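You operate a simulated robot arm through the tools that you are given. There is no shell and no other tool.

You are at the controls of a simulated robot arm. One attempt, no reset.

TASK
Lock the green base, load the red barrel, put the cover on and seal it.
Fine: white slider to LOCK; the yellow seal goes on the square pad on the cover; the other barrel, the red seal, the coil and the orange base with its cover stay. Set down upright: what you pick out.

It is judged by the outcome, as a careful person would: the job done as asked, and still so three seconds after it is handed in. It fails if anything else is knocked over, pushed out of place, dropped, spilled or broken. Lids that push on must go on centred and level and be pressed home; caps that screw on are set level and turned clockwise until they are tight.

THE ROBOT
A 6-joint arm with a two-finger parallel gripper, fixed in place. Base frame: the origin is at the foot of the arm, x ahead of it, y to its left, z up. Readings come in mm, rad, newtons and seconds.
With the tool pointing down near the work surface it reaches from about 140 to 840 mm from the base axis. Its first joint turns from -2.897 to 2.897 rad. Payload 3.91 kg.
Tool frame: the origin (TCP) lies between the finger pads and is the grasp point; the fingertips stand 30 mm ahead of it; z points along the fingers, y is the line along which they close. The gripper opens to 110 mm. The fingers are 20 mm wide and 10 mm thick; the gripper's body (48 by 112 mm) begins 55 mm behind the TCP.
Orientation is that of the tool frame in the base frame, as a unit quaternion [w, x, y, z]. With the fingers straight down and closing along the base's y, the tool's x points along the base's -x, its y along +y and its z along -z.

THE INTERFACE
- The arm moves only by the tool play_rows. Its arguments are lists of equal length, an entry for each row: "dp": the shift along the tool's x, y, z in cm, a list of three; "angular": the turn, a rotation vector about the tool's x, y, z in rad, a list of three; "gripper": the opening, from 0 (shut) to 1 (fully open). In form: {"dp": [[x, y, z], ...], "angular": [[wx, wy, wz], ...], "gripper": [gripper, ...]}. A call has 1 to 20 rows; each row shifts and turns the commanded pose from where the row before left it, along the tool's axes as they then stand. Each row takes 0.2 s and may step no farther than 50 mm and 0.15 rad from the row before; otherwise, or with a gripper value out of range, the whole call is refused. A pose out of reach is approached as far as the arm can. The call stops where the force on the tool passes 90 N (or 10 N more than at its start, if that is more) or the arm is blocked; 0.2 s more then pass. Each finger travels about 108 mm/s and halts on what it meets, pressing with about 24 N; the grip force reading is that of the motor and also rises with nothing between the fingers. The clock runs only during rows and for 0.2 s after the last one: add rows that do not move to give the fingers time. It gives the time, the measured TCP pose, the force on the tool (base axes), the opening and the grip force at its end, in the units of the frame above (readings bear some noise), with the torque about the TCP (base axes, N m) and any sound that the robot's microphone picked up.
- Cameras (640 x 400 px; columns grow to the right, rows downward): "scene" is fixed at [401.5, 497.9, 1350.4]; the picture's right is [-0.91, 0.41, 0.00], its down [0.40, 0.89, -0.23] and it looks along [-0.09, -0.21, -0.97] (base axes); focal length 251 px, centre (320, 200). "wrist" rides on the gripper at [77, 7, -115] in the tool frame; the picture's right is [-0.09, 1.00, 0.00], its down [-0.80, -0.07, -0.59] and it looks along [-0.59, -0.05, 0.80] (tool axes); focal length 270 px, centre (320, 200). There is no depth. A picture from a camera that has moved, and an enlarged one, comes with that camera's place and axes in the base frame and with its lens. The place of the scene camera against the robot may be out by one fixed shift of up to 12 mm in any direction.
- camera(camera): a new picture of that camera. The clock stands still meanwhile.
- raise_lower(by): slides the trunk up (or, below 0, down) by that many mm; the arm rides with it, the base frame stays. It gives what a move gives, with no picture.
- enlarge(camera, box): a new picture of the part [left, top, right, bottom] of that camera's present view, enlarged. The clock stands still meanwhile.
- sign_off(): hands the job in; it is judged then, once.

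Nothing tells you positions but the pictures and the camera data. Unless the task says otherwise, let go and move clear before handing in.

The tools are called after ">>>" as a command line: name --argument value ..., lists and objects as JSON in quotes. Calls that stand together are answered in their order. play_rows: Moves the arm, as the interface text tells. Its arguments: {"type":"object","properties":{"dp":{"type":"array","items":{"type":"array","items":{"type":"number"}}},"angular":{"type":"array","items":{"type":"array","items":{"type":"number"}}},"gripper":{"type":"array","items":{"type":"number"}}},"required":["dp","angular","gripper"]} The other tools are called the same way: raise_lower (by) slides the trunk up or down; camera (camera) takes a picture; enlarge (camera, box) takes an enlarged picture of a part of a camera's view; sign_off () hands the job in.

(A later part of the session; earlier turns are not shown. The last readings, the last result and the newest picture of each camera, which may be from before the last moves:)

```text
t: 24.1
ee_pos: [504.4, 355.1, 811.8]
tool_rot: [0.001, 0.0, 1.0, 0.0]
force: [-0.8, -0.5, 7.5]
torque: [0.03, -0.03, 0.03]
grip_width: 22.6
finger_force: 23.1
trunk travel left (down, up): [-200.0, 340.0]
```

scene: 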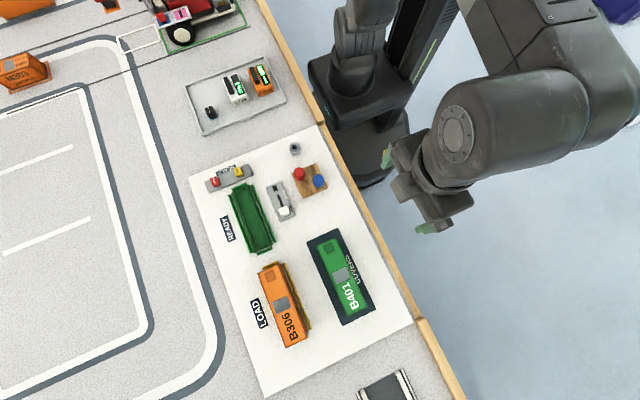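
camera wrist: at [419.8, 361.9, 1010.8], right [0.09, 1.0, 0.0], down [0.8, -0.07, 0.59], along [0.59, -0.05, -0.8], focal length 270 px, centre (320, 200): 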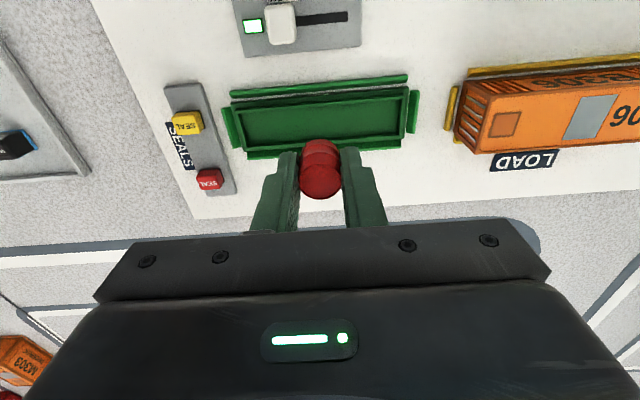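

There's contact at about 7.5 N, so the barrel is on the tray floor. I'll ease off, open, and rise straight up.

>>> play_rows --dp '[[0, 0, -0.06], [0, 0, 0], [0, 0, 0], [0, 0, 0], [0, 0, -1.0], [0, 0, -3.0], [0, 0, -4.0], [0, 0, 0]]' --angular '[[0, 0, 0], [0, 0, 0], [0, 0, 0], [0, 0, 0], [0, 0, 0], [0, 0, 0], [0, 0, 0], [0, 0, 0]]' --gripper '[0.15, 0.25, 0.4, 0.4, 0.4, 0.4, 0.4, 0.4]'

>>> enlarge --camera "wrist" --box '[220, 60, 420, 200]'

```text
t: 25.9
ee_pos: [505.4, 354.8, 893.3]
tool_rot: [-0.001, 0.001, 1.0, 0.0]
force: [0.3, 0.5, 0.4]
torque: [-0.02, 0.01, 0.0]
grip_width: 44.1
finger_force: 0.0
trunk travel left (down, up): [-200.0, 340.0]
```

```text
2.86 times, centred on (320, 130) of wrist
camera zoom: at [428.5, 361.2, 1009.1], right [0.09, 1.0, 0.0], down [0.8, -0.07, 0.59], along [0.59, -0.05, -0.8], focal length 772 px, centre (320, 400)
```

zoom: 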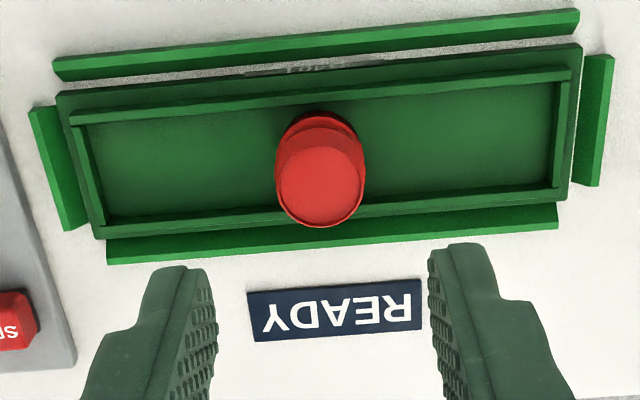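

The red barrel stands upright in the middle of the tray. Next is the cover, so I'll move over to view B401.

>>> play_rows --dp '[[2.75, 3.17, -0.5], [2.75, 3.17, -0.5], [2.75, 3.17, -0.5], [2.75, 3.17, -0.5], [2.75, 3.17, -0.5], [2.75, 3.15, -0.5], [0, 0, 0]]' --angular '[[0, 0, 0], [0, 0, 0], [0, 0, 0], [0, 0, 0], [0, 0, 0], [0, 0, 0], [0, 0, 0]]' --gripper '[0.6, 0.8, 1, 1, 1, 1, 1]'

>>> camera --camera "wrist"

>>> enlarge --camera "wrist" --box '[200, 80, 440, 230]'

>>> camera --camera "scene"

```text
t: 27.6
ee_pos: [339.6, 544.4, 923.2]
tool_rot: [-0.001, 0.0, 1.0, 0.0]
force: [0.1, -0.4, -0.5]
torque: [-0.02, -0.02, 0.02]
grip_width: 110.1
finger_force: 0.0
trunk travel left (down, up): [-200.0, 340.0]
```

```text
taken
camera wrist: at [263.4, 552.1, 1038.1], right [0.09, 1.0, 0.0], down [0.8, -0.07, 0.59], along [0.59, -0.05, -0.8], focal length 270 px, centre (320, 200)
```

wrist: 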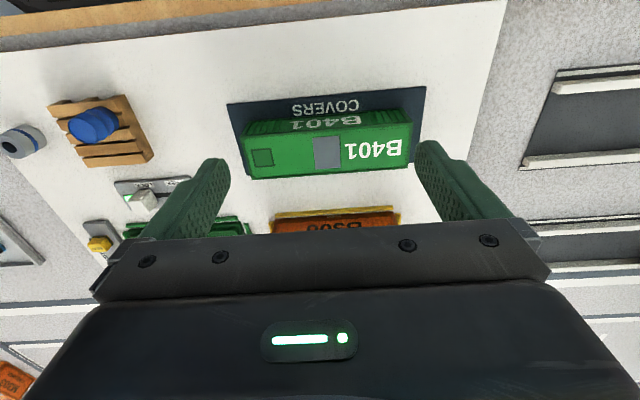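

```text
2.67 times, centred on (320, 155) of wrist
camera zoom: at [263.4, 552.1, 1038.1], right [0.09, 1.0, 0.0], down [0.8, -0.07, 0.59], along [0.59, -0.05, -0.8], focal length 721 px, centre (320, 320)
```

zoom: 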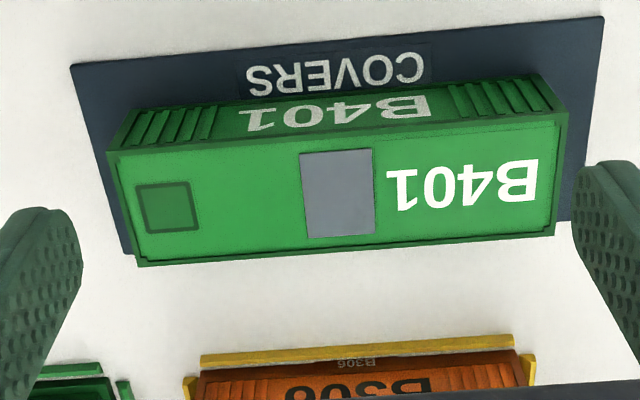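

```text
taken
```

scene: 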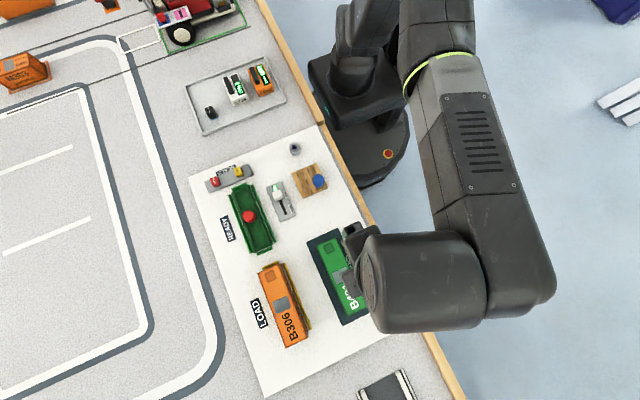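

The cover's top is at z≈814 and measures about 150×44 mm, centred near (375.6, 548.3) and square to the axes. I'll move above it and turn the tool 90° so the fingers close across its width.

>>> play_rows --dp '[[-3.6, 0.4, 0], [0, 0, 0], [0, 0, 0], [0, 0, 0], [0, 0, 0], [0, 0, 0], [0, 0, 0], [0, 0, 0], [0, 0, 0], [0, 0, 0], [0, 0, 0], [0, 0, 0], [0, 0, 0]]' --angular '[[0, 0, 0], [0, 0, 0.1428], [0, 0, 0.1428], [0, 0, 0.1428], [0, 0, 0.1428], [0, 0, 0.1428], [0, 0, 0.1428], [0, 0, 0.1428], [0, 0, 0.1428], [0, 0, 0.1428], [0, 0, 0.1428], [0, 0, 0.1428], [0, 0, 0]]' --gripper '[0.9, 0.9, 0.9, 0.9, 0.9, 0.9, 0.9, 0.9, 0.9, 0.9, 0.9, 0.9, 0.9]'

>>> camera --camera "wrist"

>>> camera --camera "scene"

```text
t: 30.4
ee_pos: [375.9, 549.2, 922.2]
tool_rot: [0.0, 0.708, 0.706, 0.0]
force: [0.9, 0.6, -0.3]
torque: [0.04, -0.02, 0.0]
grip_width: 99.1
finger_force: 0.0
trunk travel left (down, up): [-200.0, 340.0]
```

```text
taken
camera wrist: at [383.5, 625.5, 1038.2], right [1.0, -0.09, 0.0], down [-0.07, -0.8, 0.59], along [-0.05, -0.59, -0.8], focal length 270 px, centre (320, 200)
```

wrist: 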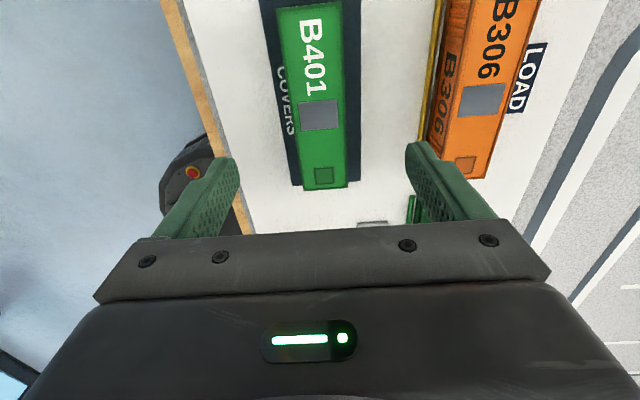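

```text
taken
```

scene: 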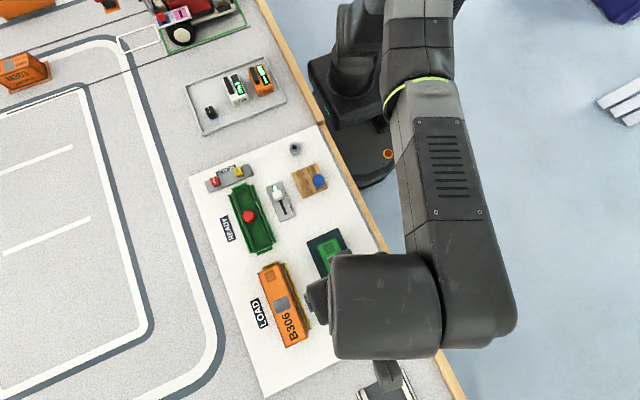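

The tool is turned 90° and the fingers now close along x. I'll check centring over the cover with a zoom before descending.

>>> enlarge --camera "wrist" --box '[240, 0, 400, 200]'

```text
2.00 times, centred on (320, 100) of wrist
camera zoom: at [383.5, 625.5, 1038.2], right [1.0, -0.09, 0.0], down [-0.07, -0.8, 0.59], along [-0.05, -0.59, -0.8], focal length 541 px, centre (320, 400)
```

zoom: 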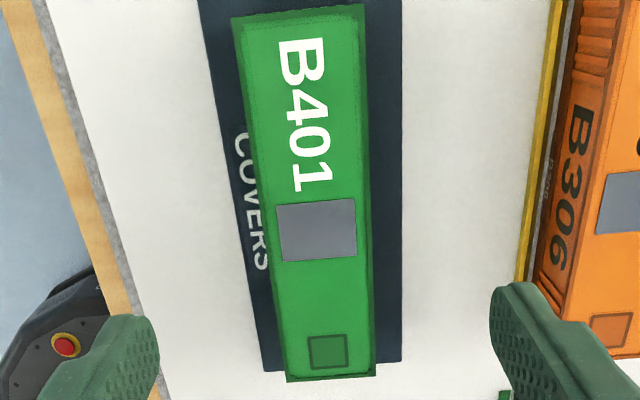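

The cover's centre is confirmed at (375.5, 548.0), right under the TCP. I'll narrow the opening, descend, and grip with the tips about 18 mm above the mat.

>>> play_rows --dp '[[0, 0, 2.0], [0, 0, 3.0], [0, 0, 3.0], [0, 0, 2.0], [0, 0, 0]]' --angular '[[0, 0, 0], [0, 0, 0], [0, 0, 0], [0, 0, 0], [0, 0, 0]]' --gripper '[0.65, 0.65, 0.65, 0.65, 0.65]'

>>> camera --camera "wrist"

```text
t: 31.6
ee_pos: [375.7, 548.6, 823.2]
tool_rot: [0.001, 0.706, 0.708, 0.0]
force: [0.6, -0.7, -0.1]
torque: [-0.01, 0.02, 0.02]
grip_width: 71.6
finger_force: 0.0
trunk travel left (down, up): [-200.0, 340.0]
```

```text
taken
camera wrist: at [383.4, 625.7, 938.2], right [1.0, -0.09, 0.0], down [-0.07, -0.8, 0.59], along [-0.05, -0.59, -0.8], focal length 270 px, centre (320, 200)
```

wrist: 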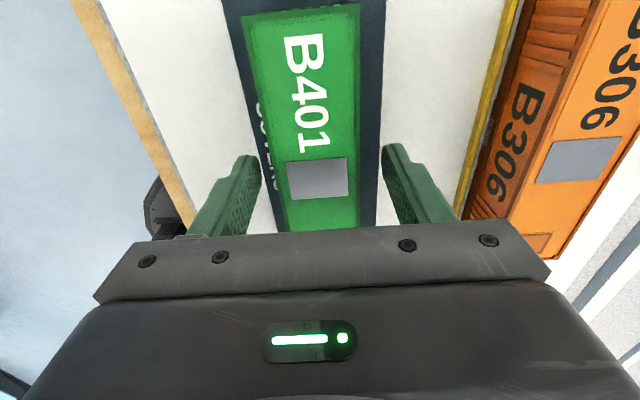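

>>> play_rows --dp '[[0, 0, 0.5], [0, 0, 0], [0, 0, 0], [0, 0, 0], [0, 0, 0]]' --angular '[[0, 0, 0], [0, 0, 0], [0, 0, 0], [0, 0, 0], [0, 0, 0]]' --gripper '[0.6, 0.5, 0.3, 0.3, 0.3]'

>>> camera --camera "wrist"

```text
t: 32.8
ee_pos: [376.6, 549.3, 817.6]
tool_rot: [0.0, 0.707, 0.707, -0.001]
force: [0.3, 0.9, 0.6]
torque: [0.05, -0.03, 0.01]
grip_width: 44.7
finger_force: 24.1
trunk travel left (down, up): [-200.0, 340.0]
```

```text
taken
camera wrist: at [383.6, 625.6, 933.4], right [1.0, -0.09, 0.0], down [-0.07, -0.8, 0.59], along [-0.05, -0.59, -0.8], focal length 270 px, centre (320, 200)
```

wrist: 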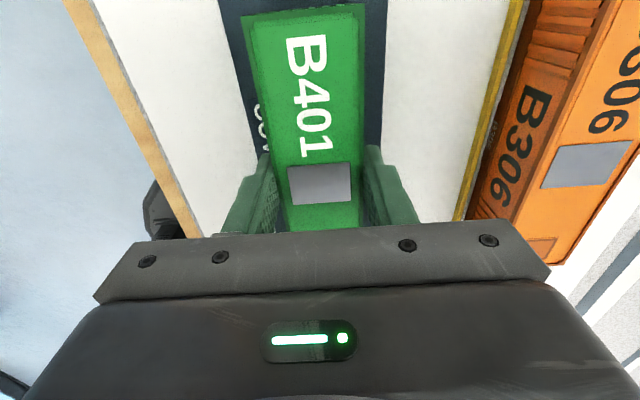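

The cover is gripped at 44.7 mm. I'll lift it slowly and check that it hangs level.

>>> play_rows --dp '[[0, 0, -0.5], [0, 0, -1.0], [0, 0, -1.5], [0, 0, 0]]' --angular '[[0, 0, 0], [0, 0, 0], [0, 0, 0], [0, 0, 0]]' --gripper '[0.3, 0.3, 0.3, 0.3]'

>>> camera --camera "wrist"

```text
t: 33.8
ee_pos: [377.5, 548.9, 847.9]
tool_rot: [0.0, 0.707, 0.707, -0.001]
force: [0.5, 0.0, -0.5]
torque: [-0.04, -0.04, -0.04]
grip_width: 44.4
finger_force: 24.0
trunk travel left (down, up): [-200.0, 340.0]
```

```text
taken
camera wrist: at [383.6, 625.5, 963.6], right [1.0, -0.09, 0.0], down [-0.07, -0.8, 0.59], along [-0.05, -0.59, -0.8], focal length 270 px, centre (320, 200)
```

wrist: 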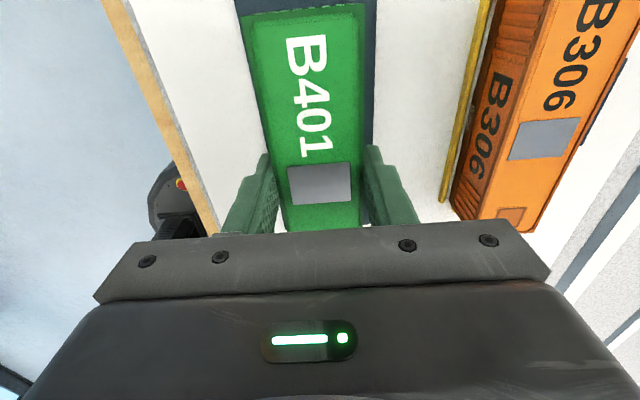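

The cover moved with the gripper and didn't tilt. I'll zoom to fix where it sits in the tool frame.

>>> enlarge --camera "wrist" --box '[230, 0, 390, 100]'

>>> enlarge --camera "scene" --box '[220, 160, 400, 340]'

```text
4.00 times, centred on (310, 50) of wrist
camera zoom: at [383.6, 625.5, 963.6], right [1.0, -0.09, 0.0], down [-0.07, -0.8, 0.59], along [-0.05, -0.59, -0.8], focal length 1081 px, centre (360, 800)
```

zoom: 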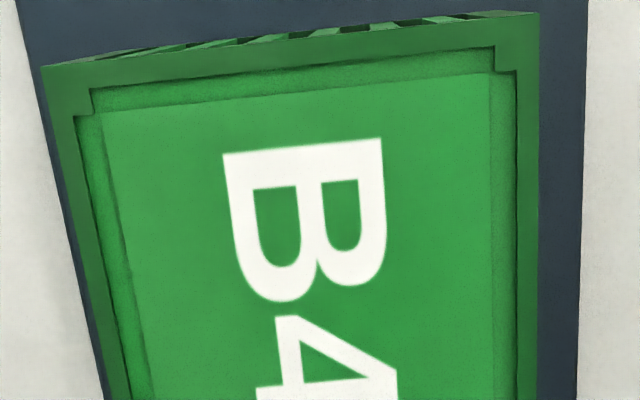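

```text
2.22 times, centred on (310, 250) of scene
camera zoom: at [401.5, 497.9, 1350.4], right [-0.91, 0.41, 0.0], down [0.4, 0.89, -0.23], along [-0.09, -0.21, -0.97], focal length 558 px, centre (342, 89)
```

zoom: 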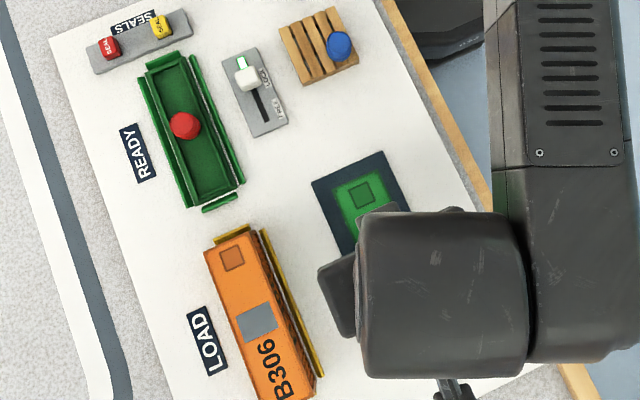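

The cover is centred on the TCP within about 0.5 mm. I'll raise it and move partway to a spot beside the base, so I can re-measure the base from this orientation.

>>> play_rows --dp '[[0, 0, -3.0], [0, 0, -3.0], [-2.6, 1.2, 0], [-3.4, 1.7, 0], [-3.4, 1.7, 0], [-3.4, 1.7, 0], [0, 0, 0], [0, 0, 0]]' --angular '[[0, 0, 0], [0, 0, 0], [0, 0, 0], [0, 0, 0], [0, 0, 0], [0, 0, 0], [0, 0, 0], [0, 0, 0]]' --gripper '[0.3, 0.3, 0.3, 0.3, 0.3, 0.3, 0.3, 0.3]'

>>> camera --camera "wrist"

>>> enlarge --camera "wrist" --box '[360, 0, 520, 160]'

```text
t: 35.5
ee_pos: [440.3, 420.1, 907.1]
tool_rot: [0.0, 0.707, 0.707, 0.001]
force: [1.0, -0.5, -0.5]
torque: [0.01, 0.01, 0.02]
grip_width: 44.5
finger_force: 24.0
trunk travel left (down, up): [-200.0, 340.0]
```

```text
taken
camera wrist: at [446.6, 497.7, 1022.6], right [1.0, -0.09, 0.0], down [-0.07, -0.8, 0.59], along [-0.05, -0.59, -0.8], focal length 270 px, centre (320, 200)
```

wrist: 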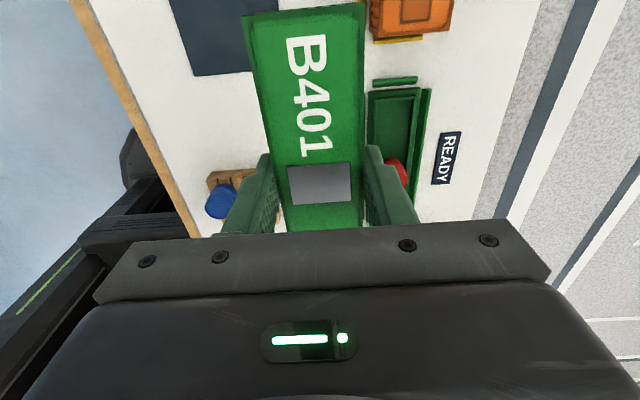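

```text
2.50 times, centred on (440, 80) of wrist
camera zoom: at [446.6, 497.7, 1022.6], right [1.0, -0.09, 0.0], down [-0.07, -0.8, 0.59], along [-0.05, -0.59, -0.8], focal length 676 px, centre (20, 500)
```

zoom: 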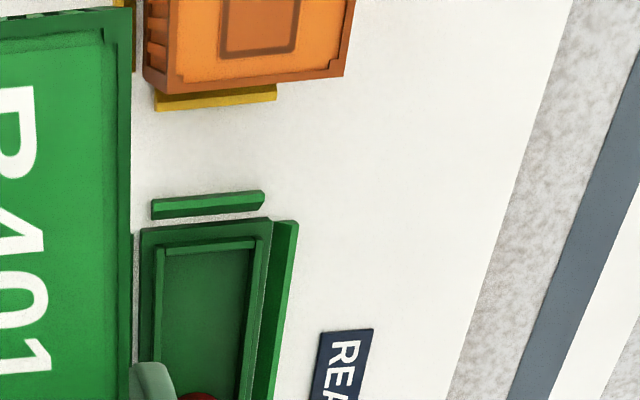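

The base's +y end re-measures at x 482.5–527.2 and y 430, so its centre is about (505.0, 354.8). I'll move the cover over it.

>>> play_rows --dp '[[-3.3, 3.25, 0], [-3.27, 3.26, 0], [0, 0, 0], [0, 0, 0]]' --angular '[[0, 0, 0], [0, 0, 0], [0, 0, 0], [0, 0, 0]]' --gripper '[0.3, 0.3, 0.3, 0.3]'

>>> camera --camera "wrist"

>>> enlarge --camera "scene" --box '[190, 140, 310, 270]'

```text
t: 36.5
ee_pos: [504.5, 355.2, 906.5]
tool_rot: [0.0, 0.707, 0.707, 0.0]
force: [0.4, 1.0, -0.3]
torque: [0.01, 0.0, 0.01]
grip_width: 44.5
finger_force: 24.7
trunk travel left (down, up): [-200.0, 340.0]
```

```text
taken
camera wrist: at [511.2, 432.2, 1023.1], right [1.0, -0.09, 0.0], down [-0.07, -0.8, 0.59], along [-0.05, -0.59, -0.8], focal length 270 px, centre (320, 200)
```

wrist: 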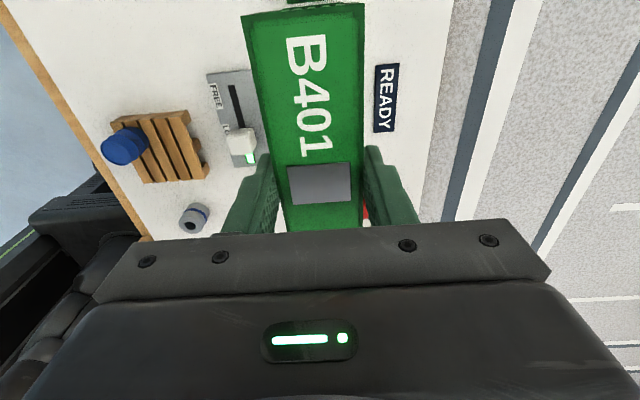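

```text
3.08 times, centred on (250, 205) of scene
camera zoom: at [401.5, 497.9, 1350.4], right [-0.91, 0.41, 0.0], down [0.4, 0.89, -0.23], along [-0.09, -0.21, -0.97], focal length 773 px, centre (535, 185)
```

zoom: 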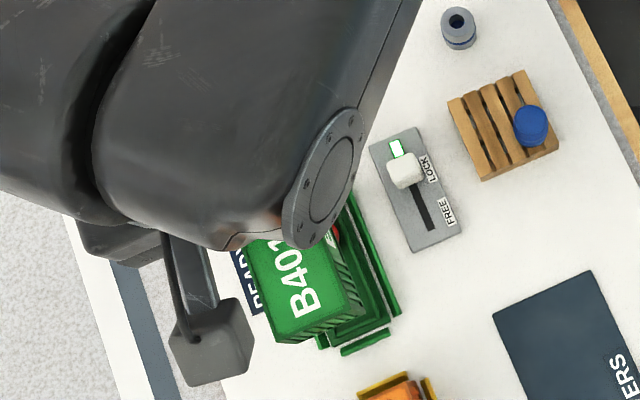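

The cover is above the base and lined up. I'll lower it to just above the rim and check again.

>>> play_rows --dp '[[0, 0, 2.0], [0, 0, 2.0], [0, 0, 1.5], [0, 0, 0]]' --angular '[[0, 0, 0], [0, 0, 0], [0, 0, 0], [0, 0, 0]]' --gripper '[0.3, 0.3, 0.3, 0.3]'

>>> camera --camera "wrist"

>>> enlarge --camera "wrist" --box '[220, 0, 400, 100]'

>>> enlarge --camera "scene" --box '[210, 190, 290, 270]'

```text
t: 37.5
ee_pos: [503.8, 355.1, 851.5]
tool_rot: [0.0, 0.707, 0.707, 0.0]
force: [-0.5, -0.1, -0.5]
torque: [0.0, -0.03, 0.0]
grip_width: 44.5
finger_force: 23.4
trunk travel left (down, up): [-200.0, 340.0]
```

```text
taken
camera wrist: at [511.5, 432.3, 967.7], right [1.0, -0.09, 0.0], down [-0.07, -0.8, 0.59], along [-0.05, -0.59, -0.8], focal length 270 px, centre (320, 200)
```

wrist: 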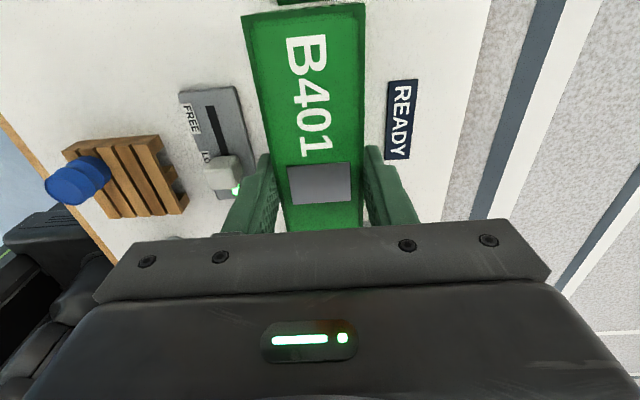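

```text
3.56 times, centred on (310, 50) of wrist
camera zoom: at [511.5, 432.3, 967.7], right [1.0, -0.09, 0.0], down [-0.07, -0.8, 0.59], along [-0.05, -0.59, -0.8], focal length 961 px, centre (356, 733)
```

zoom: 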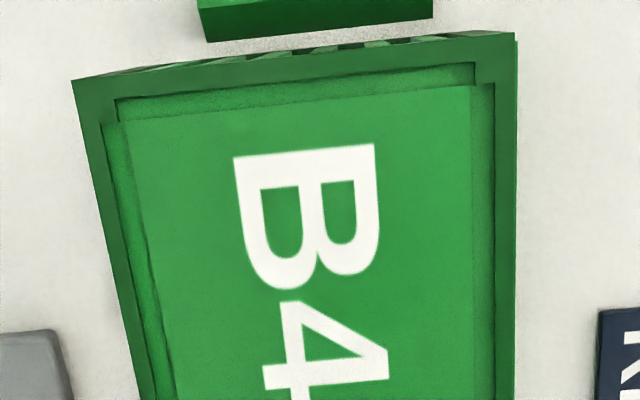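

```text
5.00 times, centred on (250, 230) of scene
camera zoom: at [401.5, 497.9, 1350.4], right [-0.91, 0.41, 0.0], down [0.4, 0.89, -0.23], along [-0.09, -0.21, -0.97], focal length 1256 px, centre (670, 50)
```

zoom: 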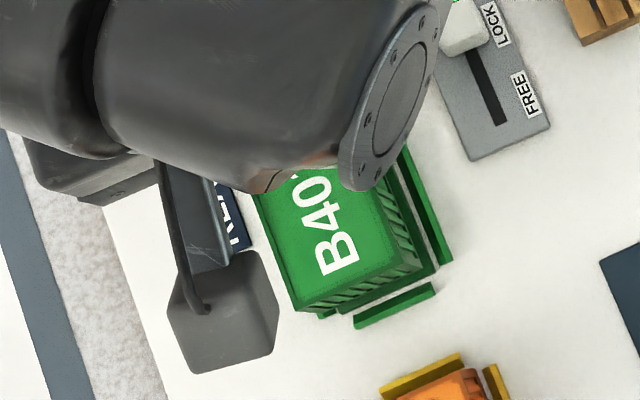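

The cover is centred at (504.8, 355.1), within about half a millimetre of the base centre. I'll keep lowering and watch the forces.

>>> play_rows --dp '[[0, 0, 0.6], [0, 0, 0.6], [0, 0, 0.4], [0, 0, 0]]' --angular '[[0, 0, 0], [0, 0, 0], [0, 0, 0], [0, 0, 0]]' --gripper '[0.3, 0.3, 0.3, 0.3]'

>>> enlarge --camera "wrist" --box '[220, 0, 400, 100]'

```text
t: 38.5
ee_pos: [503.8, 355.0, 835.5]
tool_rot: [0.0, 0.707, 0.707, 0.0]
force: [-0.3, 0.0, -1.2]
torque: [0.01, 0.02, -0.01]
grip_width: 44.3
finger_force: 24.3
trunk travel left (down, up): [-200.0, 340.0]
```

```text
3.56 times, centred on (310, 50) of wrist
camera zoom: at [511.6, 431.8, 952.2], right [1.0, -0.09, 0.0], down [-0.07, -0.8, 0.59], along [-0.05, -0.59, -0.8], focal length 961 px, centre (356, 733)
```

zoom: 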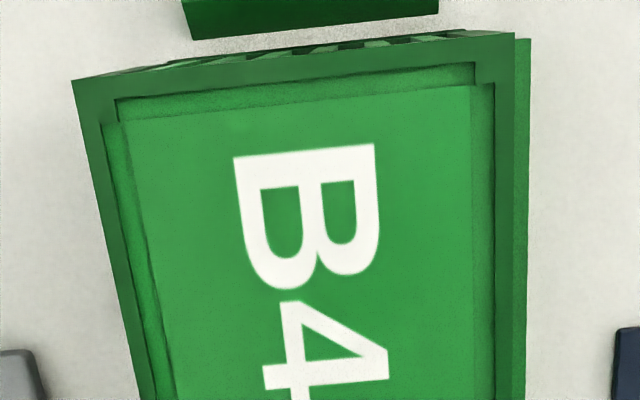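

>>> play_rows --dp '[[0, 0, 0.2], [0, 0, 0.2], [0, 0, 0]]' --angular '[[0, 0, 0], [0, 0, 0], [0, 0, 0]]' --gripper '[0.3, 0.3, 0.3]'

>>> play_rows --dp '[[0, 0, 0.2], [0, 0, 0.1], [0, 0, 0]]' --angular '[[0, 0, 0], [0, 0, 0], [0, 0, 0]]' --gripper '[0.3, 0.3, 0.3]'

```text
t: 39.4
ee_pos: [505.9, 354.8, 832.8]
tool_rot: [0.0, 0.707, 0.707, 0.0]
force: [-0.1, -0.6, -0.9]
torque: [0.0, 0.01, 0.01]
grip_width: 44.5
finger_force: 23.4
trunk travel left (down, up): [-200.0, 340.0]
```

```text
t: 40.1
ee_pos: [504.0, 354.7, 828.6]
tool_rot: [0.0, 0.707, 0.708, 0.0]
force: [-0.1, -0.3, -0.8]
torque: [0.0, -0.01, 0.03]
grip_width: 44.4
finger_force: 23.3
trunk travel left (down, up): [-200.0, 340.0]
```

No contact yet, so I'll go on in 1.5 mm steps.

>>> play_rows --dp '[[0, 0, 0.15], [0, 0, 0]]' --angular '[[0, 0, 0], [0, 0, 0]]' --gripper '[0.3, 0.3]'

>>> play_rows --dp '[[0, 0, 0.15], [0, 0, 0]]' --angular '[[0, 0, 0], [0, 0, 0]]' --gripper '[0.3, 0.3]'

```text
t: 40.8
ee_pos: [504.8, 355.3, 827.8]
tool_rot: [0.0, 0.707, 0.707, 0.0]
force: [-0.8, 0.2, -1.1]
torque: [0.03, -0.03, 0.02]
grip_width: 44.3
finger_force: 24.4
trunk travel left (down, up): [-200.0, 340.0]
```

```text
t: 41.4
ee_pos: [504.2, 355.3, 825.8]
tool_rot: [0.0, 0.708, 0.706, 0.0]
force: [-0.2, -0.3, -0.5]
torque: [0.01, -0.01, -0.01]
grip_width: 44.5
finger_force: 24.2
trunk travel left (down, up): [-200.0, 340.0]
```

>>> play_rows --dp '[[0, 0, 0.15], [0, 0, 0]]' --angular '[[0, 0, 0], [0, 0, 0]]' --gripper '[0.3, 0.3]'

>>> play_rows --dp '[[0, 0, 0.15], [0, 0, 0]]' --angular '[[0, 0, 0], [0, 0, 0]]' --gripper '[0.3, 0.3]'

>>> enlarge --camera "wrist" --box '[220, 0, 400, 100]'

```text
t: 42.0
ee_pos: [504.0, 354.9, 823.9]
tool_rot: [0.0, 0.708, 0.707, -0.001]
force: [0.0, -0.2, -0.4]
torque: [0.03, 0.0, 0.03]
grip_width: 44.4
finger_force: 24.7
trunk travel left (down, up): [-200.0, 340.0]
```

```text
t: 42.5
ee_pos: [504.5, 355.4, 822.4]
tool_rot: [0.0, 0.707, 0.707, -0.001]
force: [-0.3, 0.2, -0.6]
torque: [0.02, 0.01, 0.01]
grip_width: 44.5
finger_force: 24.3
trunk travel left (down, up): [-200.0, 340.0]
```

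```text
3.56 times, centred on (310, 50) of wrist
camera zoom: at [511.4, 431.6, 939.0], right [1.0, -0.09, 0.0], down [-0.07, -0.8, 0.59], along [-0.05, -0.59, -0.8], focal length 961 px, centre (356, 733)
```

zoom: 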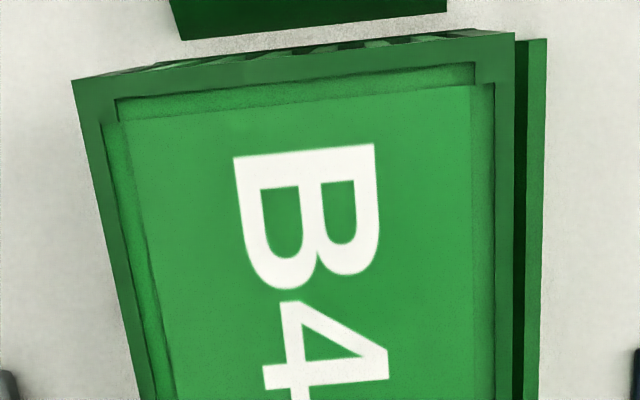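

>>> play_rows --dp '[[0, 0, 0.15], [0, 0, 0]]' --angular '[[0, 0, 0], [0, 0, 0]]' --gripper '[0.3, 0.3]'

>>> play_rows --dp '[[0, 0, 0.1], [0, 0, 0]]' --angular '[[0, 0, 0], [0, 0, 0]]' --gripper '[0.3, 0.3]'

```text
t: 43.1
ee_pos: [504.2, 355.5, 820.7]
tool_rot: [0.0, 0.707, 0.707, -0.001]
force: [-0.2, 0.2, -0.1]
torque: [0.0, 0.03, -0.01]
grip_width: 44.8
finger_force: 24.4
trunk travel left (down, up): [-200.0, 340.0]
```

```text
t: 43.8
ee_pos: [505.0, 354.7, 820.6]
tool_rot: [0.0, 0.707, 0.707, 0.0]
force: [-0.2, -0.2, -0.3]
torque: [-0.01, 0.01, 0.04]
grip_width: 44.3
finger_force: 24.2
trunk travel left (down, up): [-200.0, 340.0]
```

>>> play_rows --dp '[[0, 0, 0.1], [0, 0, 0]]' --angular '[[0, 0, 0], [0, 0, 0]]' --gripper '[0.3, 0.3]'

>>> play_rows --dp '[[0, 0, 0.1], [0, 0, 0]]' --angular '[[0, 0, 0], [0, 0, 0]]' --gripper '[0.3, 0.3]'

>>> play_rows --dp '[[0, 0, 0.1], [0, 0, 0]]' --angular '[[0, 0, 0], [0, 0, 0]]' --gripper '[0.3, 0.3]'

```text
t: 44.4
ee_pos: [504.6, 354.7, 820.5]
tool_rot: [0.0, 0.707, 0.708, 0.0]
force: [0.7, 0.9, 7.1]
torque: [-0.17, 0.07, 0.0]
grip_width: 44.7
finger_force: 24.2
trunk travel left (down, up): [-200.0, 340.0]
```

```text
t: 45.0
ee_pos: [503.4, 355.6, 820.0]
tool_rot: [0.0, 0.707, 0.707, 0.002]
force: [0.2, 2.9, 16.0]
torque: [-0.36, 0.08, 0.03]
grip_width: 44.6
finger_force: 24.0
trunk travel left (down, up): [-200.0, 340.0]
```

```text
t: 45.5
ee_pos: [503.6, 355.3, 818.3]
tool_rot: [0.001, 0.707, 0.707, 0.002]
force: [3.3, 1.7, 23.0]
torque: [0.05, -0.05, -0.03]
grip_width: 44.6
finger_force: 24.0
trunk travel left (down, up): [-200.0, 340.0]
```

There's contact at about 23 N and the torque has evened out. I'll look at how the cover is seated.

>>> enlarge --camera "wrist" --box '[220, 0, 400, 100]'

>>> enlarge --camera "scene" --box '[210, 190, 290, 270]'

```text
3.56 times, centred on (310, 50) of wrist
camera zoom: at [511.0, 431.3, 935.5], right [1.0, -0.09, 0.0], down [-0.07, -0.8, 0.59], along [-0.05, -0.59, -0.81], focal length 961 px, centre (356, 733)
```

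zoom: 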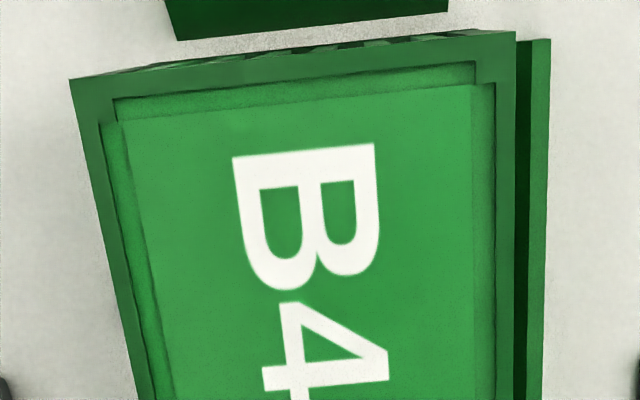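

```text
5.00 times, centred on (250, 230) of scene
camera zoom: at [401.5, 497.9, 1350.4], right [-0.91, 0.41, 0.0], down [0.4, 0.89, -0.23], along [-0.09, -0.21, -0.97], focal length 1256 px, centre (670, 50)
```

zoom: 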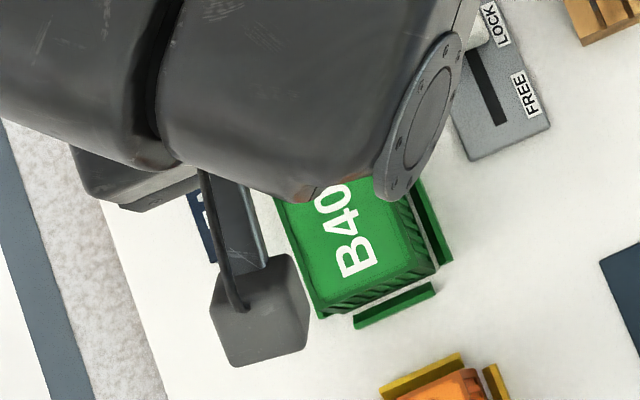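

The cover sits inside the rails and my fingers have begun to slip slightly on its sides. I'll ease the force, release, and then check the seat and press from above with closed fingers.

>>> play_rows --dp '[[0, 0, -0.1], [0, 0, 0], [0, 0, 0], [0, 0, 0], [0, 0, -2.0], [0, 0, -3.5], [0, 0, -3.5], [0, 0, 0]]' --angular '[[0, 0, 0], [0, 0, 0], [0, 0, 0], [0, 0, 0], [0, 0, 0], [0, 0, 0], [0, 0, 0], [0, 0, 0]]' --gripper '[0.3, 0.5, 0.6, 0.6, 0.6, 0.6, 0.6, 0.6]'

>>> camera --camera "wrist"

>>> enlarge --camera "wrist" --box '[240, 0, 400, 160]'

```text
t: 47.4
ee_pos: [504.2, 355.8, 910.1]
tool_rot: [0.0, 0.707, 0.707, 0.0]
force: [0.1, -0.1, 0.6]
torque: [-0.01, 0.0, -0.02]
grip_width: 65.8
finger_force: 0.1
trunk travel left (down, up): [-200.0, 340.0]
```

```text
taken
camera wrist: at [512.3, 432.4, 1024.8], right [1.0, -0.09, 0.0], down [-0.07, -0.8, 0.59], along [-0.05, -0.59, -0.8], focal length 270 px, centre (320, 200)
```

wrist: 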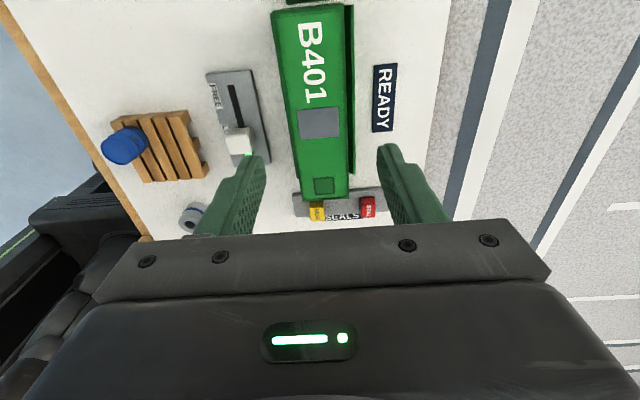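

```text
2.50 times, centred on (320, 80) of wrist
camera zoom: at [512.3, 432.4, 1024.8], right [1.0, -0.09, 0.0], down [-0.07, -0.8, 0.59], along [-0.05, -0.59, -0.8], focal length 676 px, centre (320, 500)
```

zoom: 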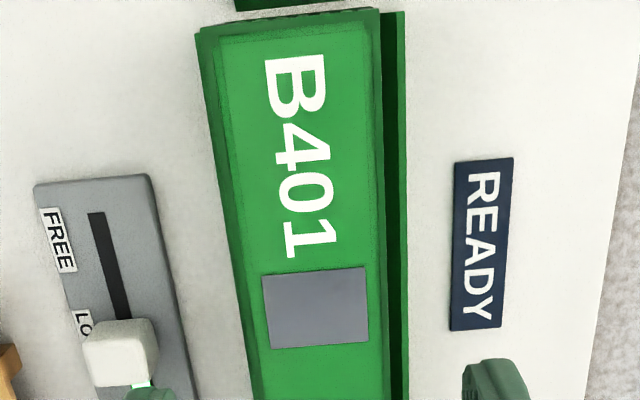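

>>> enlarge --camera "wrist" --box '[270, 0, 370, 60]'

>>> enlarge --camera "wrist" --box '[280, 150, 380, 220]'

>>> enlarge --camera "scene" --box '[220, 180, 330, 350]'

```text
6.40 times, centred on (320, 30) of wrist
camera zoom: at [512.3, 432.4, 1024.8], right [1.0, -0.09, 0.0], down [-0.07, -0.8, 0.59], along [-0.05, -0.59, -0.8], focal length 1730 px, centre (320, 1288)
```

zoom: 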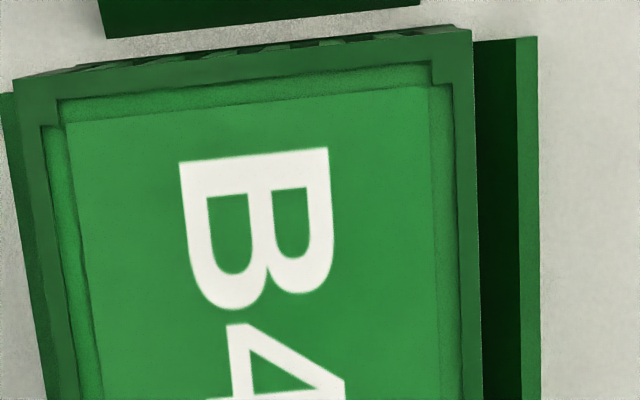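

```text
5.71 times, centred on (330, 185) of wrist
camera zoom: at [512.3, 432.4, 1024.8], right [1.0, -0.09, 0.0], down [-0.07, -0.8, 0.59], along [-0.05, -0.59, -0.8], focal length 1544 px, centre (263, 286)
```

zoom: 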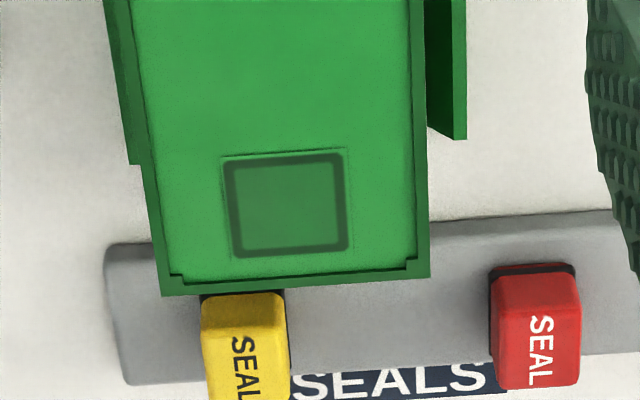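

```text
2.35 times, centred on (275, 265) of scene
camera zoom: at [401.5, 497.9, 1350.4], right [-0.91, 0.41, 0.0], down [0.4, 0.89, -0.23], along [-0.09, -0.21, -0.97], focal length 591 px, centre (426, 47)
```

zoom: 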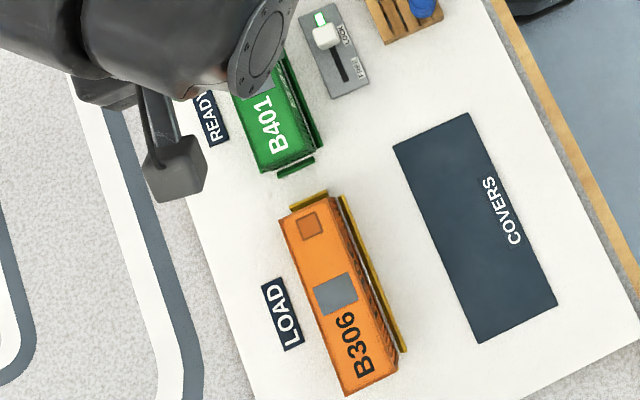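

The cover is level, with both ends at z≈818.7, and centred at about (504.1, 355.0). Now I'll close the fingers and press at its centre until it's home, watching force and sound.

>>> play_rows --dp '[[0, 0, 0], [0, 0, 2.0], [0, 0, 2.0], [0, 0, 1.5], [0, 0, 0]]' --angular '[[0, 0, 0], [0, 0, 0], [0, 0, 0], [0, 0, 0], [0, 0, 0]]' --gripper '[0, 0, 0, 0, 0]'

>>> play_rows --dp '[[0, 0, 0.2], [0, 0, 0.2], [0, 0, 0.1], [0, 0, 0]]' --angular '[[0, 0, 0], [0, 0, 0], [0, 0, 0], [0, 0, 0]]' --gripper '[0, 0, 0, 0]'

```text
t: 48.5
ee_pos: [503.2, 355.9, 853.3]
tool_rot: [-0.001, 0.707, 0.707, 0.0]
force: [-0.5, 0.0, 0.5]
torque: [0.0, -0.01, 0.05]
grip_width: 0.0
finger_force: 24.7
trunk travel left (down, up): [-200.0, 340.0]
```

```text
t: 49.5
ee_pos: [504.1, 354.6, 848.5]
tool_rot: [0.0, 0.707, 0.707, 0.001]
force: [0.9, -0.4, -0.4]
torque: [-0.03, 0.03, -0.01]
grip_width: 0.0
finger_force: 24.1
trunk travel left (down, up): [-200.0, 340.0]
```

>>> play_rows --dp '[[0, 0, 0.1], [0, 0, 0.1], [0, 0, 0]]' --angular '[[0, 0, 0], [0, 0, 0], [0, 0, 0]]' --gripper '[0, 0, 0]'

>>> play_rows --dp '[[0, 0, 0.1], [0, 0, 0.1], [0, 0, 0]]' --angular '[[0, 0, 0], [0, 0, 0], [0, 0, 0]]' --gripper '[0, 0, 0]'

```text
t: 50.4
ee_pos: [503.5, 354.9, 847.5]
tool_rot: [0.001, 0.707, 0.707, 0.0]
force: [0.2, 0.3, 1.6]
torque: [0.02, -0.03, 0.01]
grip_width: 0.0
finger_force: 23.7
trunk travel left (down, up): [-200.0, 340.0]
```

```text
t: 51.1
ee_pos: [503.8, 355.8, 846.7]
tool_rot: [0.0, 0.707, 0.708, 0.002]
force: [1.9, 2.8, 17.7]
torque: [0.05, -0.04, 0.0]
grip_width: 0.0
finger_force: 23.9
trunk travel left (down, up): [-200.0, 340.0]
```

It's touching at TCP z≈847. I'll press harder in small steps.

>>> play_rows --dp '[[0, 0, 0.1], [0, 0, 0.1], [0, 0, 0]]' --angular '[[0, 0, 0], [0, 0, 0], [0, 0, 0]]' --gripper '[0, 0, 0]'

>>> play_rows --dp '[[0, 0, 0.1], [0, 0, 0.1], [0, 0, 0]]' --angular '[[0, 0, 0], [0, 0, 0], [0, 0, 0]]' --gripper '[0, 0, 0]'

```text
t: 52.0
ee_pos: [503.7, 354.9, 846.5]
tool_rot: [0.001, 0.707, 0.707, 0.003]
force: [5.2, 5.1, 42.0]
torque: [0.13, -0.17, 0.01]
grip_width: 0.1
finger_force: 24.0
trunk travel left (down, up): [-200.0, 340.0]
```

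```text
t: 52.8
ee_pos: [504.0, 354.9, 845.1]
tool_rot: [0.001, 0.707, 0.707, 0.005]
force: [6.8, 4.9, 52.8]
torque: [0.03, -0.21, 0.03]
grip_width: 0.0
finger_force: 23.6
trunk travel left (down, up): [-200.0, 340.0]
```

>>> play_rows --dp '[[0, 0, 0.1], [0, 0, 0.1], [0, 0, 0]]' --angular '[[0, 0, 0], [0, 0, 0], [0, 0, 0]]' --gripper '[0, 0, 0]'

>>> enlarge --camera "wrist" --box '[240, 0, 400, 100]'

```text
t: 53.5
ee_pos: [503.1, 355.0, 845.9]
tool_rot: [0.001, 0.707, 0.707, 0.007]
force: [7.3, 3.0, 59.2]
torque: [-0.09, -0.22, 0.0]
grip_width: 0.0
finger_force: 24.0
trunk travel left (down, up): [-200.0, 340.0]
```

```text
4.00 times, centred on (320, 50) of wrist
camera zoom: at [509.4, 430.1, 962.9], right [1.0, -0.09, 0.01], down [-0.08, -0.81, 0.59], along [-0.04, -0.58, -0.81], focal length 1081 px, centre (320, 800)
```

zoom: 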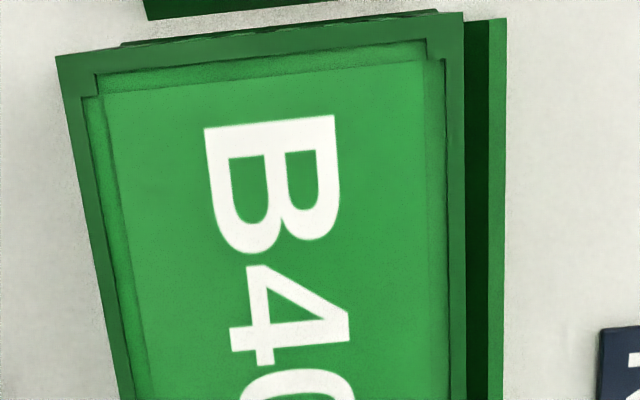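

At 59 N there's no real further travel. I'll back off and measure whether the seat height matches the fully assembled orange unit.

>>> play_rows --dp '[[0, 0, -0.4], [0, 0, -0.6], [0, 0, -2.0], [0, 0, -4.0], [0, 0, 0]]' --angular '[[0, 0, 0], [0, 0, 0], [0, 0, 0], [0, 0, 0], [0, 0, 0]]' --gripper '[0, 0, 0, 0, 0.3]'

>>> enlarge --camera "wrist" --box '[270, 0, 370, 60]'

>>> enlarge --camera "wrist" --box '[280, 150, 380, 220]'

```text
t: 54.8
ee_pos: [504.2, 355.4, 909.3]
tool_rot: [-0.001, 0.708, 0.707, -0.001]
force: [0.4, -0.2, -0.3]
torque: [0.02, -0.02, 0.01]
grip_width: 33.1
finger_force: 0.0
trunk travel left (down, up): [-200.0, 340.0]
```

```text
6.40 times, centred on (320, 30) of wrist
camera zoom: at [511.5, 431.9, 1024.9], right [1.0, -0.09, 0.0], down [-0.07, -0.8, 0.6], along [-0.05, -0.59, -0.8], focal length 1730 px, centre (320, 1288)
```

zoom: 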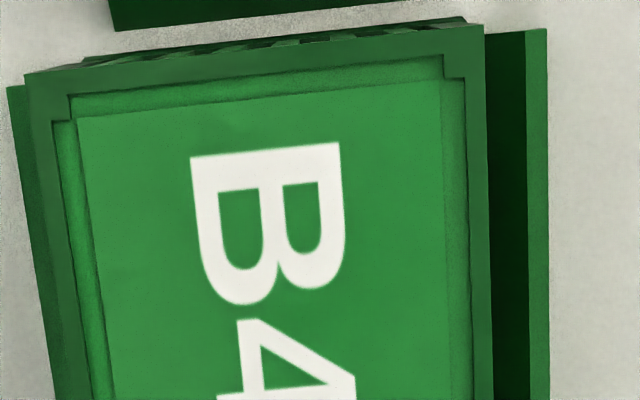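

```text
5.71 times, centred on (330, 185) of wrist
camera zoom: at [511.5, 431.9, 1024.9], right [1.0, -0.09, 0.0], down [-0.07, -0.8, 0.6], along [-0.05, -0.59, -0.8], focal length 1544 px, centre (263, 286)
```

zoom: 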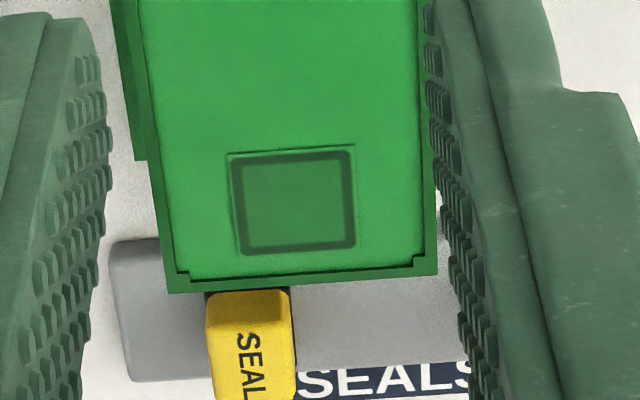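

The cover didn't visibly move under the press. I'll view the orange assembly from the same relative position to compare seated heights.

>>> play_rows --dp '[[4.0, 0, 0], [4.0, 0, 0], [4.0, 0, 0], [4.0, 0, 0], [3.5, 0, 0], [0, 0, 0]]' --angular '[[0, 0, 0], [0, 0, 0], [0, 0, 0], [0, 0, 0], [0, 0, 0], [0, 0, 0]]' --gripper '[0.6, 0.6, 0.6, 0.6, 0.6, 0.6]'

>>> camera --camera "wrist"

```text
t: 56.1
ee_pos: [504.8, 551.1, 909.4]
tool_rot: [0.0, 0.706, 0.708, 0.0]
force: [0.6, 0.0, 0.0]
torque: [-0.01, 0.01, 0.01]
grip_width: 65.9
finger_force: 0.1
trunk travel left (down, up): [-200.0, 340.0]
```

```text
taken
camera wrist: at [512.1, 627.5, 1025.4], right [1.0, -0.09, 0.0], down [-0.07, -0.8, 0.59], along [-0.05, -0.59, -0.8], focal length 270 px, centre (320, 200)
```

wrist: 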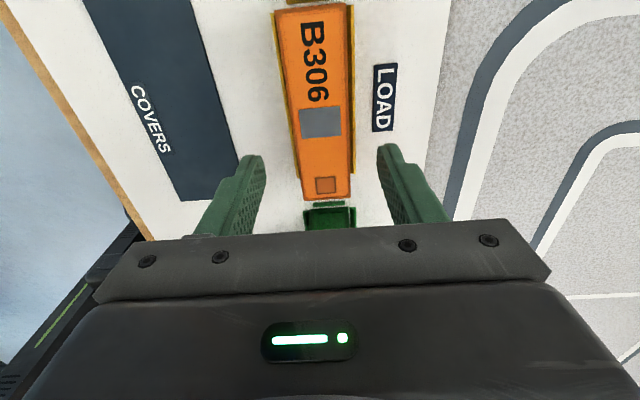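

>>> enlarge --camera "wrist" --box '[270, 0, 370, 60]'

>>> enlarge --camera "wrist" --box '[280, 150, 380, 220]'

```text
6.40 times, centred on (320, 30) of wrist
camera zoom: at [512.1, 627.5, 1025.4], right [1.0, -0.09, 0.0], down [-0.07, -0.8, 0.59], along [-0.05, -0.59, -0.8], focal length 1730 px, centre (320, 1288)
```

zoom: 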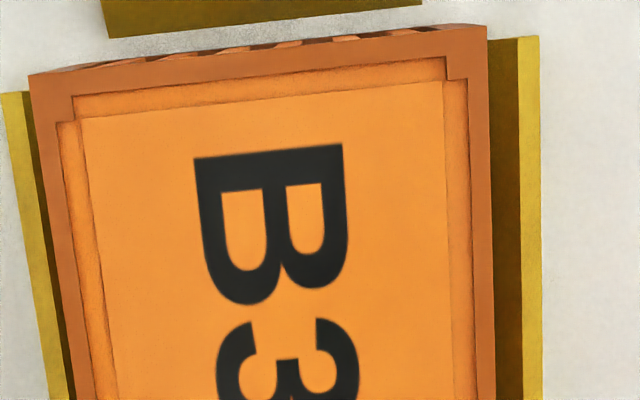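

```text
5.71 times, centred on (330, 185) of wrist
camera zoom: at [512.1, 627.5, 1025.4], right [1.0, -0.09, 0.0], down [-0.07, -0.8, 0.59], along [-0.05, -0.59, -0.8], focal length 1544 px, centre (263, 286)
```

zoom: 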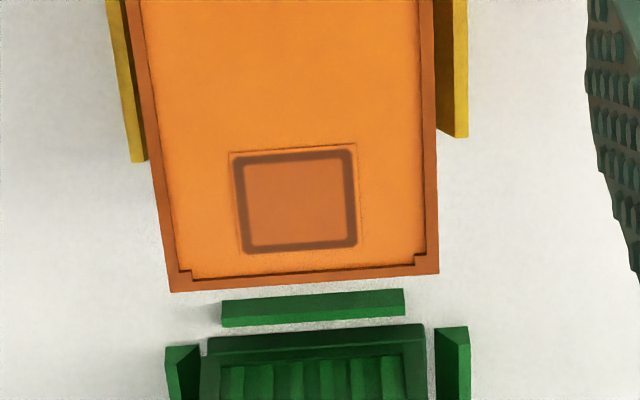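

The green and orange cover tops match in apparent size to within about 0.5 mm of height, so the green cover looks seated. I'll check the visible end of the green base for any gap.

>>> enlarge --camera "wrist" --box '[290, 195, 370, 235]'

>>> enlarge --camera "scene" --box '[220, 170, 300, 260]'

>>> enlarge --camera "scene" --box '[250, 255, 330, 355]'

```text
8.00 times, centred on (330, 215) of wrist
camera zoom: at [512.1, 627.5, 1025.4], right [1.0, -0.09, 0.0], down [-0.07, -0.8, 0.59], along [-0.05, -0.59, -0.8], focal length 2162 px, centre (240, 80)
```

zoom: 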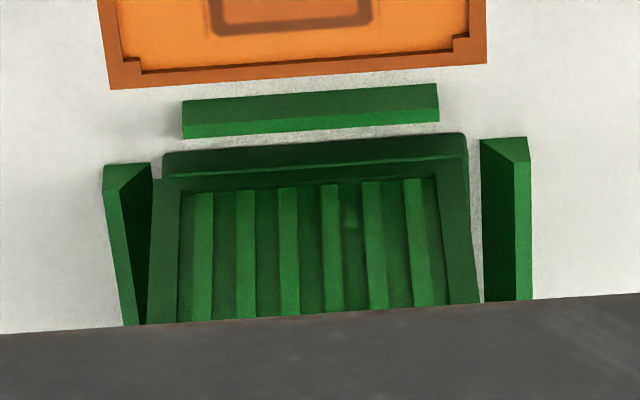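

```text
4.44 times, centred on (260, 215) of scene
camera zoom: at [401.5, 497.9, 1350.4], right [-0.91, 0.41, 0.0], down [0.4, 0.89, -0.23], along [-0.09, -0.21, -0.97], focal length 1116 px, centre (587, 133)
```

zoom: 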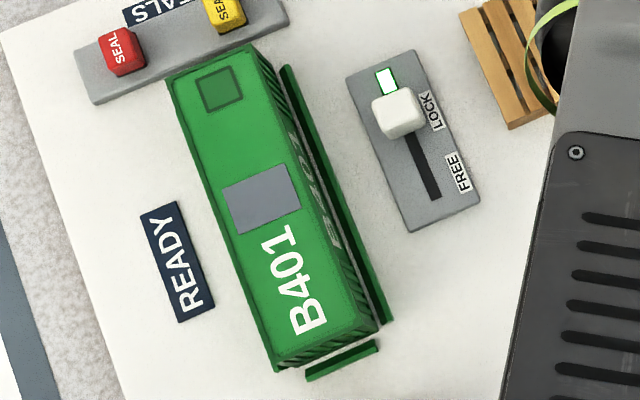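

```text
4.00 times, centred on (290, 305) of scene
camera zoom: at [401.5, 497.9, 1350.4], right [-0.91, 0.41, 0.0], down [0.4, 0.89, -0.23], along [-0.09, -0.21, -0.97], focal length 1005 px, centre (440, -220)
```

zoom: 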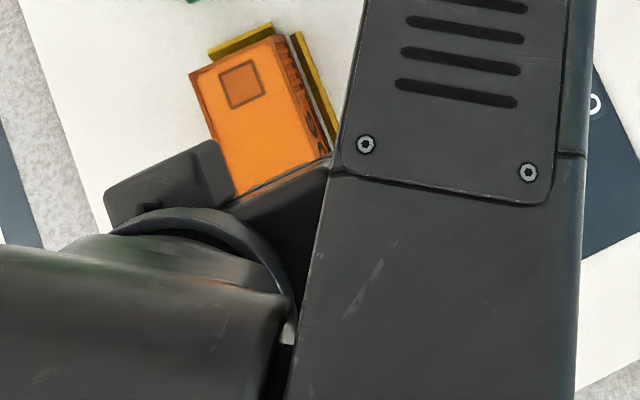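

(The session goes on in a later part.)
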